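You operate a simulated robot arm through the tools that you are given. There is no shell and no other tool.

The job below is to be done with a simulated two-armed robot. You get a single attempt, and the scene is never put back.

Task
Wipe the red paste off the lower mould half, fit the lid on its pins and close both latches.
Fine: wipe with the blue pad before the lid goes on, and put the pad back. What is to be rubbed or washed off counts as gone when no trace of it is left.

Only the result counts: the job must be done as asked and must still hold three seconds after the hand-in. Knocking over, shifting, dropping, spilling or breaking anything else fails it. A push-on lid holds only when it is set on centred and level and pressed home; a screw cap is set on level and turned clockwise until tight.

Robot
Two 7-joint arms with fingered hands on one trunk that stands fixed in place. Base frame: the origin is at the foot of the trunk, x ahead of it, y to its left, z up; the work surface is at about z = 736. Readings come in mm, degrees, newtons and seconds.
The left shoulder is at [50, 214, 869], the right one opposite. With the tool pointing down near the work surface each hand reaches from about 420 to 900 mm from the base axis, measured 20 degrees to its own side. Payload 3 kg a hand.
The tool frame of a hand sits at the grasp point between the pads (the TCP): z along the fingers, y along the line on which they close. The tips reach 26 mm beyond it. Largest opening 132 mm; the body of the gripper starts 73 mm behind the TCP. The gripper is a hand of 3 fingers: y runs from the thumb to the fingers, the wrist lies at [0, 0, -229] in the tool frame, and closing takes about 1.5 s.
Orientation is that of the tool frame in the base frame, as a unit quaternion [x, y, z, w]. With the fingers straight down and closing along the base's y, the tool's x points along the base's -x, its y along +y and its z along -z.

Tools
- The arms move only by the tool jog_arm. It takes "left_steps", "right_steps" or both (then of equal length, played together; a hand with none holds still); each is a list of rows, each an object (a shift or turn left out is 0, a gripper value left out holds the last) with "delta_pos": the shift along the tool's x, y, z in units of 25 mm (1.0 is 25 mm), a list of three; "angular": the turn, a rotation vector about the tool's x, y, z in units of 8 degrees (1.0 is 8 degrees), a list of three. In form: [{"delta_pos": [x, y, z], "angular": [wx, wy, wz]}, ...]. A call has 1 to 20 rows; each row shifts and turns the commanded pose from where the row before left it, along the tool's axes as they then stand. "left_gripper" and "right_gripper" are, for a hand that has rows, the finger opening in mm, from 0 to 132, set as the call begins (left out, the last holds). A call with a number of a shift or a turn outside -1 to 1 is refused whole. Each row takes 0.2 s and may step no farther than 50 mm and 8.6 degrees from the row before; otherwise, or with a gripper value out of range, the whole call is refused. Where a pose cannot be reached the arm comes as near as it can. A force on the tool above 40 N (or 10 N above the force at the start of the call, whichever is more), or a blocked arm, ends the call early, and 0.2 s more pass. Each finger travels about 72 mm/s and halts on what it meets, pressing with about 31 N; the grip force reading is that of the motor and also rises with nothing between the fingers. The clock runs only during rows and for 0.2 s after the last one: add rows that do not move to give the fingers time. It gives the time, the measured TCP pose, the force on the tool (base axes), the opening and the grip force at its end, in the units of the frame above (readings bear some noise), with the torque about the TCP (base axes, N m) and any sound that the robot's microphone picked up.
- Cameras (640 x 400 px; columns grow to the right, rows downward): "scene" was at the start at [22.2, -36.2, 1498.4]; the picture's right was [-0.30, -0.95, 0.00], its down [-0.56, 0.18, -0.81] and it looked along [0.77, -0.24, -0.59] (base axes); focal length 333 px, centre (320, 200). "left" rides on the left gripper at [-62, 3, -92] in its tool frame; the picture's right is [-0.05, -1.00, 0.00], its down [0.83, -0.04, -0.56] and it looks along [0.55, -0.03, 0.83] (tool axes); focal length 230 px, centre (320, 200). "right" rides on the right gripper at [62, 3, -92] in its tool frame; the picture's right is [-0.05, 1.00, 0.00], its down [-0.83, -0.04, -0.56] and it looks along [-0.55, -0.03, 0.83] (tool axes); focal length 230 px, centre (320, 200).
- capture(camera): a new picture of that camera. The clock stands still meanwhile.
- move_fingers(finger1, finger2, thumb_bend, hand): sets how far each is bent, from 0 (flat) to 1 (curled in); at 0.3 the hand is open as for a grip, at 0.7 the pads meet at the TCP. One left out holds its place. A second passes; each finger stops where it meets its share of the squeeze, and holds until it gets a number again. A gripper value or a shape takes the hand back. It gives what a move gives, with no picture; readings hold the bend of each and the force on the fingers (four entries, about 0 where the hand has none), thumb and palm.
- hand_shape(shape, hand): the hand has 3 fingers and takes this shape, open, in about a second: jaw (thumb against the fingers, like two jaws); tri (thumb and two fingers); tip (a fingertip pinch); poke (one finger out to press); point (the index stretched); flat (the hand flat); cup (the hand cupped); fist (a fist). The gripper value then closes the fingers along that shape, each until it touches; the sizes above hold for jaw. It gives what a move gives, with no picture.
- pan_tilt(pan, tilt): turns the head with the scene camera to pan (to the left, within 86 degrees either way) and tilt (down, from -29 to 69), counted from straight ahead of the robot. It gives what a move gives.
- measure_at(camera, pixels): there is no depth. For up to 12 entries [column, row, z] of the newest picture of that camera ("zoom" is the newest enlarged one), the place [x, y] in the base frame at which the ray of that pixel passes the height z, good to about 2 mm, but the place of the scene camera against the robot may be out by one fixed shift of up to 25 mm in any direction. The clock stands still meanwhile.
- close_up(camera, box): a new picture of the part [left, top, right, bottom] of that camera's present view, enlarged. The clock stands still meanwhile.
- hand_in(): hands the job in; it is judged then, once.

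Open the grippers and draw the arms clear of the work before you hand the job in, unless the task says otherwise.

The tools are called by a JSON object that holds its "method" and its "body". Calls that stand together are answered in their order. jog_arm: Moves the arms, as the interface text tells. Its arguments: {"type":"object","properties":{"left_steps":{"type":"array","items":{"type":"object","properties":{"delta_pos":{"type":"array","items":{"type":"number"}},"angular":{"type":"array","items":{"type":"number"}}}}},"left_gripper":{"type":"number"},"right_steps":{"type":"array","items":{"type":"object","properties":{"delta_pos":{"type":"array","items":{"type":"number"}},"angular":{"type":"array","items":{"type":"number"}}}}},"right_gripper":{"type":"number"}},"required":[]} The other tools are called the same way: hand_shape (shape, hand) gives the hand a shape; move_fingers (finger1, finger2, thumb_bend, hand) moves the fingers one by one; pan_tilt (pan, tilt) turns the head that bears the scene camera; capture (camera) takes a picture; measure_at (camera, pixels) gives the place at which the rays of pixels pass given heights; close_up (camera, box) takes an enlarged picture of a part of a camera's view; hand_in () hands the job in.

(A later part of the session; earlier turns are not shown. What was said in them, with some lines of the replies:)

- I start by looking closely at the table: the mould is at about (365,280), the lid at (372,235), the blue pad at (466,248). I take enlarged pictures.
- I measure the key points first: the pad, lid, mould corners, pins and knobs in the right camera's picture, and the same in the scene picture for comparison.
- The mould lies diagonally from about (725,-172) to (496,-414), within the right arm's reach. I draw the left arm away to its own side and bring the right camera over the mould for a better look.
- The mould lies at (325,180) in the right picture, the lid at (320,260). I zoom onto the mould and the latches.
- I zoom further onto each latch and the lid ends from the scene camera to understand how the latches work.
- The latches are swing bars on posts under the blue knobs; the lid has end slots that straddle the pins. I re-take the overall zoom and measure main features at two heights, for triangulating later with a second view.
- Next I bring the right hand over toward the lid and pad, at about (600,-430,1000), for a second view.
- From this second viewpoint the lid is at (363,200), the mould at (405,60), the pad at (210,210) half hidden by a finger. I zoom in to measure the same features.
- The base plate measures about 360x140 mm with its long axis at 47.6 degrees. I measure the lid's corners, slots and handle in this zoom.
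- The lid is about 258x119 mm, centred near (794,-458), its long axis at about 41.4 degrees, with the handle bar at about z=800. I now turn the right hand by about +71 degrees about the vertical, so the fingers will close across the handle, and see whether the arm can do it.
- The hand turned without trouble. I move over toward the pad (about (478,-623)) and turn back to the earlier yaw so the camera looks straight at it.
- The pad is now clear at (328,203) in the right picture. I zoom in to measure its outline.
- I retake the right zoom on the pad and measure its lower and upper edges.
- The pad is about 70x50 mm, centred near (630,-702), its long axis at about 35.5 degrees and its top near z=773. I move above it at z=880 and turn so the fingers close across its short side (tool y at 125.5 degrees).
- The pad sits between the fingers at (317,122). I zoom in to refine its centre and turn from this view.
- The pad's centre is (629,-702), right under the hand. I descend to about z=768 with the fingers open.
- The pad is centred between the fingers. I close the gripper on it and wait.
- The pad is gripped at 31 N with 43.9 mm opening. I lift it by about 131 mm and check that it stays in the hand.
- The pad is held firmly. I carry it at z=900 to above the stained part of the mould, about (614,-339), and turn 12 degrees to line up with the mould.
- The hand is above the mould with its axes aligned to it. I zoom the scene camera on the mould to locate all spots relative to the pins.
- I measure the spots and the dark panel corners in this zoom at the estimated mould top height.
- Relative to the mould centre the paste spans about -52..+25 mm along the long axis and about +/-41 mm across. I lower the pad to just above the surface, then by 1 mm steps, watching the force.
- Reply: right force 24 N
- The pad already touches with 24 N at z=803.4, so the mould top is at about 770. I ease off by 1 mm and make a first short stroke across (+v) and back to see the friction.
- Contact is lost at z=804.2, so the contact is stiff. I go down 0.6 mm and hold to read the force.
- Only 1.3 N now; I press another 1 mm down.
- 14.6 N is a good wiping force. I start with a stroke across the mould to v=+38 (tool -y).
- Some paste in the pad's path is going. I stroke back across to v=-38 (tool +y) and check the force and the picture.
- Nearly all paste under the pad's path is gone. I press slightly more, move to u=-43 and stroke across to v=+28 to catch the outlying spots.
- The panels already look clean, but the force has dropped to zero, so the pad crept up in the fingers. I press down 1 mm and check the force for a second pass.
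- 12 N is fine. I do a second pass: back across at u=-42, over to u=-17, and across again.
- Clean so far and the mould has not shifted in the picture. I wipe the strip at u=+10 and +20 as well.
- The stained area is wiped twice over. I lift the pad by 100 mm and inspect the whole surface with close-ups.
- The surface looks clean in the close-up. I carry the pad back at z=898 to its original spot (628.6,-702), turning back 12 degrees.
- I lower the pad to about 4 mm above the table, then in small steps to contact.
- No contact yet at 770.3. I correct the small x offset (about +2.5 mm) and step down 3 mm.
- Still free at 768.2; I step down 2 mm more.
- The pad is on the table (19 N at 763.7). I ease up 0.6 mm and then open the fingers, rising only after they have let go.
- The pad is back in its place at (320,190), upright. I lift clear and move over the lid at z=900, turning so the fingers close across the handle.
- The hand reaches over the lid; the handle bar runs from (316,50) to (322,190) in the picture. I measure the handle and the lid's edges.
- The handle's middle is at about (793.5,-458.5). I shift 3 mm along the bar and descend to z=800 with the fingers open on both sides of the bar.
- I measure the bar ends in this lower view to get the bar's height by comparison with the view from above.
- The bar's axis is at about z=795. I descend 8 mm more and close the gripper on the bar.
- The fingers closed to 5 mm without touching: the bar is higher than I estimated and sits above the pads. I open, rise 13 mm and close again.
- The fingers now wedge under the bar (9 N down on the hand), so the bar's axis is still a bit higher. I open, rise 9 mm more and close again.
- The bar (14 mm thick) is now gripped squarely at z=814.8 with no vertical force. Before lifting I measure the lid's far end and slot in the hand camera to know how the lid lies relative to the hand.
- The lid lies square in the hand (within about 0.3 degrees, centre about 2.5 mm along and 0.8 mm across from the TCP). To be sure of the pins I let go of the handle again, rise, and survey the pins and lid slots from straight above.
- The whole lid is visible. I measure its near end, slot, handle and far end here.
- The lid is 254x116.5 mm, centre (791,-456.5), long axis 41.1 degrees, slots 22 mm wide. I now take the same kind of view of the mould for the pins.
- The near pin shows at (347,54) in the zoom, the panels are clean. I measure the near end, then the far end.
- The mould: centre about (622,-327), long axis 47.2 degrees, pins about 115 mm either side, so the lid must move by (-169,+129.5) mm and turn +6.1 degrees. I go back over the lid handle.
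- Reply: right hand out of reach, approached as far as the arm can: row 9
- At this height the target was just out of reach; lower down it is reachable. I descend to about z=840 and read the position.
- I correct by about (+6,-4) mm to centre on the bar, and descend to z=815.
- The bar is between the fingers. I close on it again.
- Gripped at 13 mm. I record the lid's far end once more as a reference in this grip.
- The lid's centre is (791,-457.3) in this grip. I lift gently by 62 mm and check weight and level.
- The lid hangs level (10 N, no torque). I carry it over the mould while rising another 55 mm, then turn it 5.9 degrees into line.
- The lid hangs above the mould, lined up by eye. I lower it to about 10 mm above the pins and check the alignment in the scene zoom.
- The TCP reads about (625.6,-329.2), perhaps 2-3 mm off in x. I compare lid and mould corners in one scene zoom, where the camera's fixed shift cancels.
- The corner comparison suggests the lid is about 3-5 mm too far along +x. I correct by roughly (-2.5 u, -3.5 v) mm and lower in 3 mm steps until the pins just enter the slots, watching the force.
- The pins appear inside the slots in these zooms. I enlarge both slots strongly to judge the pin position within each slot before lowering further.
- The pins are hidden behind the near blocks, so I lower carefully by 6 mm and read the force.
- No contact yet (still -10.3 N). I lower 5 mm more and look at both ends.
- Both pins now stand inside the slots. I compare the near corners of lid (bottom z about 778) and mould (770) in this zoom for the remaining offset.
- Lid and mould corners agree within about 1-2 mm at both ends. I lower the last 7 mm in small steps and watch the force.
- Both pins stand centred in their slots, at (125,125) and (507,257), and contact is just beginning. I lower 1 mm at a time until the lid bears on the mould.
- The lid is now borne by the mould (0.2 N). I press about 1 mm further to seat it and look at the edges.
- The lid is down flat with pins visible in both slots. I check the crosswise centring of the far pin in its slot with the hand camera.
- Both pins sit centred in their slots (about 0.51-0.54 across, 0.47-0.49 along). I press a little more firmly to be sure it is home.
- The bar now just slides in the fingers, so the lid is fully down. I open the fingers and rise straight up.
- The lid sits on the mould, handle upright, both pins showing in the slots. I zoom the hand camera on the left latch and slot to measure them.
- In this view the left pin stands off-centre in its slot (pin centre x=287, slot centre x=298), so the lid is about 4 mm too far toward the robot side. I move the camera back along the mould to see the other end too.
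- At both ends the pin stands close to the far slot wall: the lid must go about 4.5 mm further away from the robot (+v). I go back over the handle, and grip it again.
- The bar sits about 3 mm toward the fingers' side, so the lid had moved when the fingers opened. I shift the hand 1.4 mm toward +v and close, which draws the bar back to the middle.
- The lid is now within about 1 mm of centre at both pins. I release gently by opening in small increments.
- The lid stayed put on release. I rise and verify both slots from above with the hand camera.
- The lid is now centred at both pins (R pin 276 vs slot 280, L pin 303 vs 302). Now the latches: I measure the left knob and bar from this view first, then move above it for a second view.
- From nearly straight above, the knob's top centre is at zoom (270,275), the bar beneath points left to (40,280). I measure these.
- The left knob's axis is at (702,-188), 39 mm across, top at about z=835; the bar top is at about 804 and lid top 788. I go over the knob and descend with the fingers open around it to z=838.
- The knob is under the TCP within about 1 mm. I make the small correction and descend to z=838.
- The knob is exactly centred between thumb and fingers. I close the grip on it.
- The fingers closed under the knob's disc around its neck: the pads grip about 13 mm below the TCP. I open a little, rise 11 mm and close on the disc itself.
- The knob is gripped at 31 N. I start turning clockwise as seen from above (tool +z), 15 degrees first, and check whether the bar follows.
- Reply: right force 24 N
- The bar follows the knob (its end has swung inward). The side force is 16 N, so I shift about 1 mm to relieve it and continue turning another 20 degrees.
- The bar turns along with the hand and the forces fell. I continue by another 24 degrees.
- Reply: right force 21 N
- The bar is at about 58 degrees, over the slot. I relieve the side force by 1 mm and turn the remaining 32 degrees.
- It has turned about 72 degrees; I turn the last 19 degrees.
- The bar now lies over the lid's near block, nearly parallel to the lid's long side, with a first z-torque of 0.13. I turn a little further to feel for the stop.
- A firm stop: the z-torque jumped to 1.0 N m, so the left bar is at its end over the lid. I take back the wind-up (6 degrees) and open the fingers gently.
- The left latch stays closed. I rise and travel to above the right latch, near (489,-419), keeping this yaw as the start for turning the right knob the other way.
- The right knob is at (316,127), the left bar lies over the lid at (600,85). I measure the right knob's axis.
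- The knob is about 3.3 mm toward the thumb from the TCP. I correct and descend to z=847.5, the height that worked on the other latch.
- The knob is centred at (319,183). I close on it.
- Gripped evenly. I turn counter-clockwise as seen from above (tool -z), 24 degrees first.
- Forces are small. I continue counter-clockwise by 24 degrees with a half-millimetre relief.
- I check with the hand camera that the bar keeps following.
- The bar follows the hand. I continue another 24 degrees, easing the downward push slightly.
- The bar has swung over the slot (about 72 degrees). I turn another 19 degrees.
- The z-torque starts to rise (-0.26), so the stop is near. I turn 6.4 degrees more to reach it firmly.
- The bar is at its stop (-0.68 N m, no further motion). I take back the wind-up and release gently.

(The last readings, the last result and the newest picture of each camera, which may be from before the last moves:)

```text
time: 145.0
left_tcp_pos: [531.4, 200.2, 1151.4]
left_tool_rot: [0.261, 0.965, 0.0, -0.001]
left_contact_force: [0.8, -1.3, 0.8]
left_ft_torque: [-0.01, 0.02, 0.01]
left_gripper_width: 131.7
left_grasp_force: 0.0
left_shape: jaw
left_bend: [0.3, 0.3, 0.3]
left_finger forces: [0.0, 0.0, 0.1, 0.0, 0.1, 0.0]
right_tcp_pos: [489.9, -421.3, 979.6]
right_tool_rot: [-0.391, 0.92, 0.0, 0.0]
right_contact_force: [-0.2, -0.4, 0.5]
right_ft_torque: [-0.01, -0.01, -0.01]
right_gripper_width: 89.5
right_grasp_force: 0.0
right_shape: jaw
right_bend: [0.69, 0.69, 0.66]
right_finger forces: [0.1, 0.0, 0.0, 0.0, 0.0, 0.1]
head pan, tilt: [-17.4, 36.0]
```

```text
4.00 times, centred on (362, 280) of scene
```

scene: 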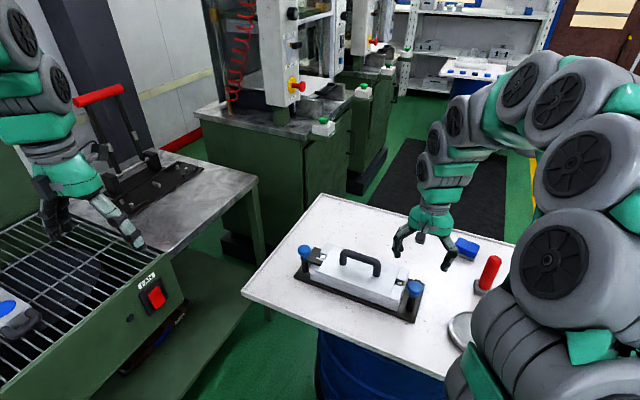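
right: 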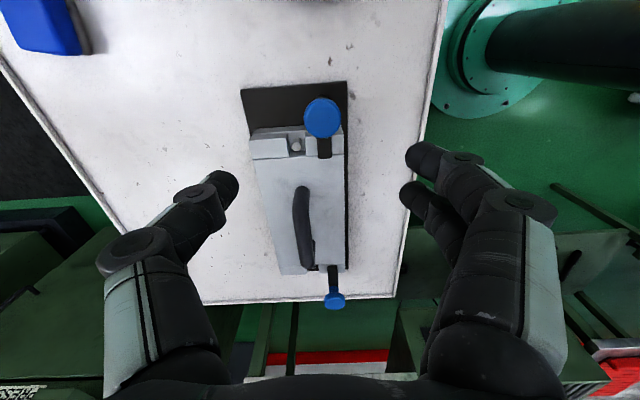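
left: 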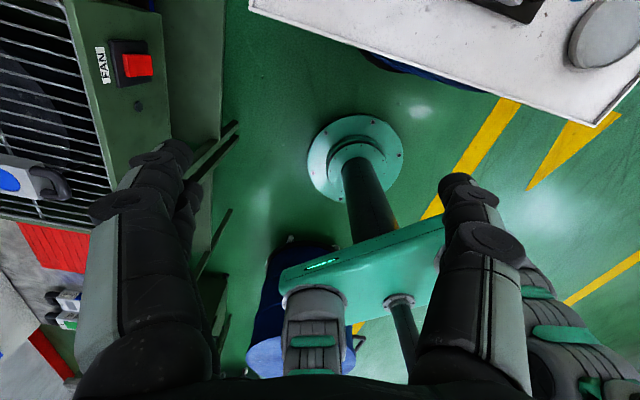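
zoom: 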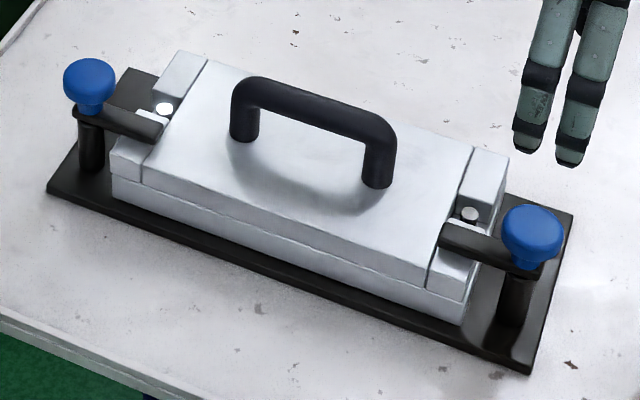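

Both bars now lie over the lid ends. I zoom on both latches to check their angles and that the lid stayed centred.

{"method": "close_up", "body": {"camera": "scene", "box": [296, 232, 344, 272]}}

{"method": "close_up", "body": {"camera": "scene", "box": [384, 268, 436, 312]}}

{"method": "close_up", "body": {"camera": "right", "box": [230, 80, 390, 180]}}

{"method": "close_up", "body": {"camera": "right", "box": [250, 220, 390, 320]}}

```text
10.00 times, centred on (320, 252) of scene
```

zoom: 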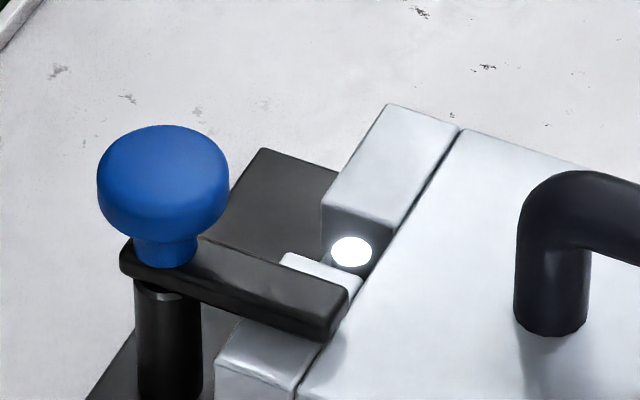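

```text
9.09 times, centred on (410, 290) of scene
```

zoom: 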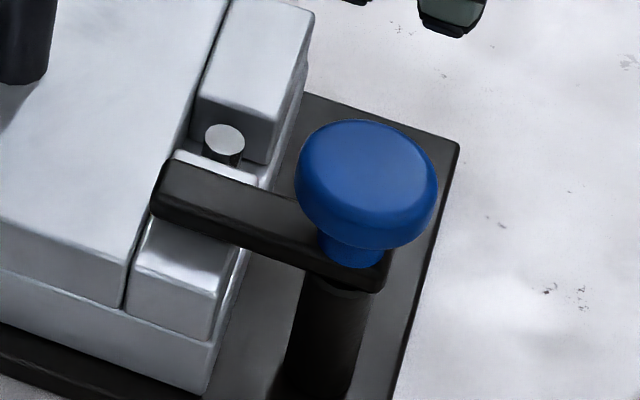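

```text
4.00 times, centred on (310, 130) of right
```

zoom: 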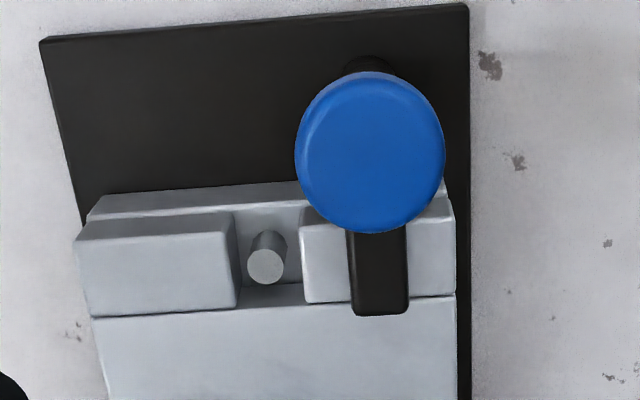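

```text
4.00 times, centred on (320, 270) of right
```

zoom: 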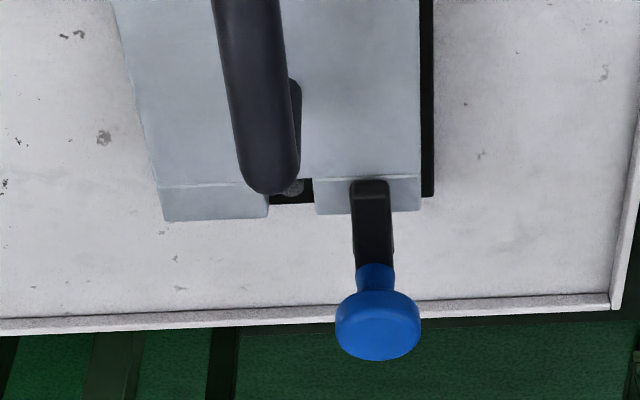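

Both bars lie parallel over the lid's end blocks and the lid is still centred. I open the hand fully and draw the right arm up and away.

{"method": "jog_arm", "body": {"right_steps": [{"delta_pos": [0, 0, -0.8]}, {"delta_pos": [0, 0, -0.8]}, {"delta_pos": [0.4, 0.08, -0.8]}, {"delta_pos": [0.4, 0.08, -0.8]}, {"delta_pos": [0.4, 0.08, -0.8]}, {"delta_pos": [0.4, 0.08, -0.8]}, {"delta_pos": [0.4, 0.08, -0.8]}, {"delta_pos": [0.4, 0.08, -0.8]}, {"delta_pos": [0.4, 0.08, -0.8]}, {"delta_pos": [0.4, 0.08, -0.8]}, {"delta_pos": [0, 0, 0]}, {"delta_pos": [0, 0, 0]}], "right_gripper": 132}}

{"method": "capture", "body": {"camera": "scene"}}

{"method": "capture", "body": {"camera": "right"}}

```text
time: 147.6
left_tcp_pos: [531.4, 199.5, 1151.9]
left_tool_rot: [0.26, 0.966, 0.0, 0.0]
left_contact_force: [0.4, -0.1, 0.6]
left_ft_torque: [-0.02, -0.01, 0.01]
left_gripper_width: 132.0
left_grasp_force: 0.0
left_shape: jaw
left_bend: [0.3, 0.3, 0.3]
left_finger forces: [0.1, 0.0, 0.1, 0.1, 0.0, 0.0]
right_tcp_pos: [419.1, -467.4, 1177.5]
right_tool_rot: [-0.391, 0.92, 0.0, 0.0]
right_contact_force: [-0.6, 0.2, 0.1]
right_ft_torque: [0.01, -0.03, -0.02]
right_gripper_width: 132.2
right_grasp_force: 0.1
right_shape: jaw
right_bend: [0.3, 0.3, 0.3]
right_finger forces: [0.0, 0.1, 0.0, 0.0, 0.0, 0.1]
head pan, tilt: [-17.4, 36.0]
```

```text
taken
```

scene: 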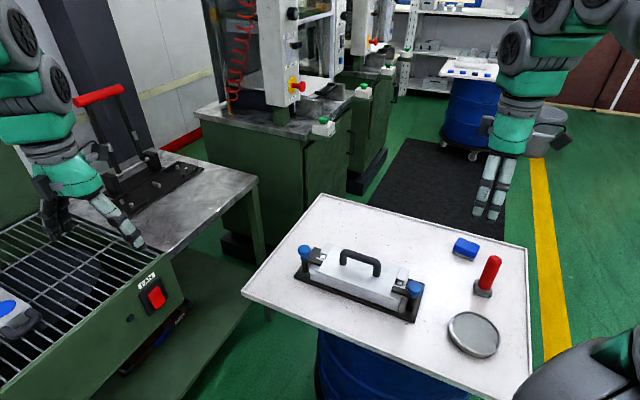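

```text
taken
```

right: 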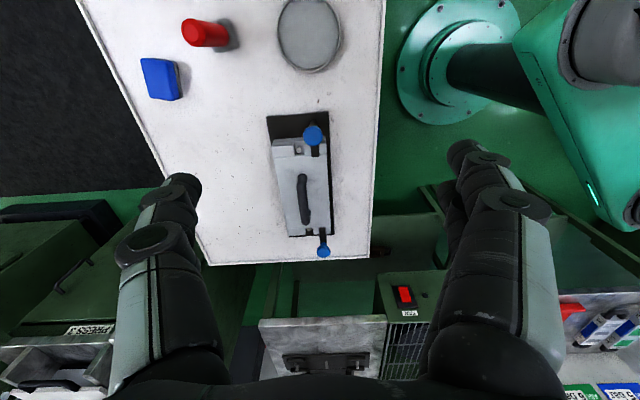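

Everything is visible now: pad at (466,248), mould closed. A last close-up of the pad and of the latched mould before handing in.

{"method": "close_up", "body": {"camera": "scene", "box": [400, 210, 540, 370]}}

{"method": "close_up", "body": {"camera": "scene", "box": [290, 230, 434, 330]}}

```text
2.50 times, centred on (470, 290) of scene
```

zoom: 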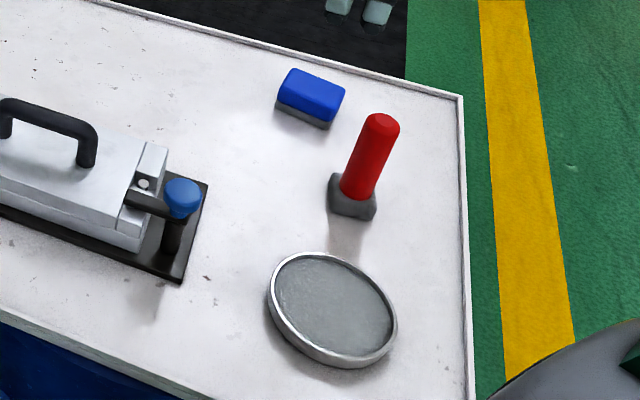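

```text
4.00 times, centred on (362, 280) of scene
```

zoom: 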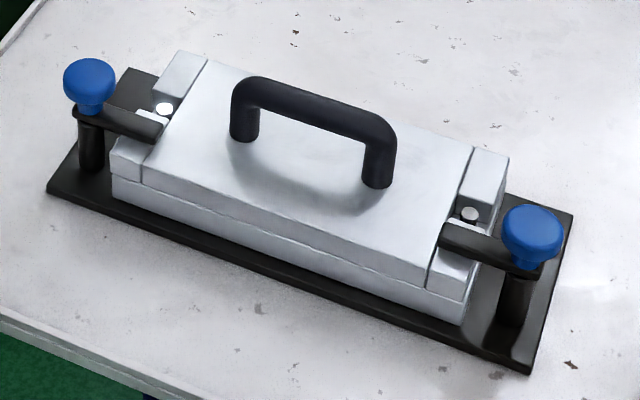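

The paste was wiped off with nothing visible left in the last views before the lid went on. The pad is back in its place, the lid is on the pins, and both latch bars are at their stops over it. The hands are open and the right arm is clear of the work, so I hand in.

{"method": "hand_in", "body": {}}

```text
The job is handed in.
```

I handed the job in with all parts done, but the hand-in reply gave no verdict, so I can't say whether it passed.

- **Wiping:** I went over the lower mould half with the blue pad in overlapping passes. Close-ups before the lid went on showed no red left.
- **Pad:** It is back within a few millimetres of its first position, at the same angle.
- **Lid:** It sits flat on the mould. After the first placing one pin stood 4–5 mm off centre in its slot, so I gripped the lid again and moved it. Both pins then stood within about 1 mm of centre.
- **Latches:** I turned each knob about 90 degrees until it hit a firm stop. Both bars now lie over the ends of the lid, parallel to its long side. I took the stop as closed; I heard no click.

Nothing else on the table moved in the last pictures. Both hands were open, and the arms were clear of the work.
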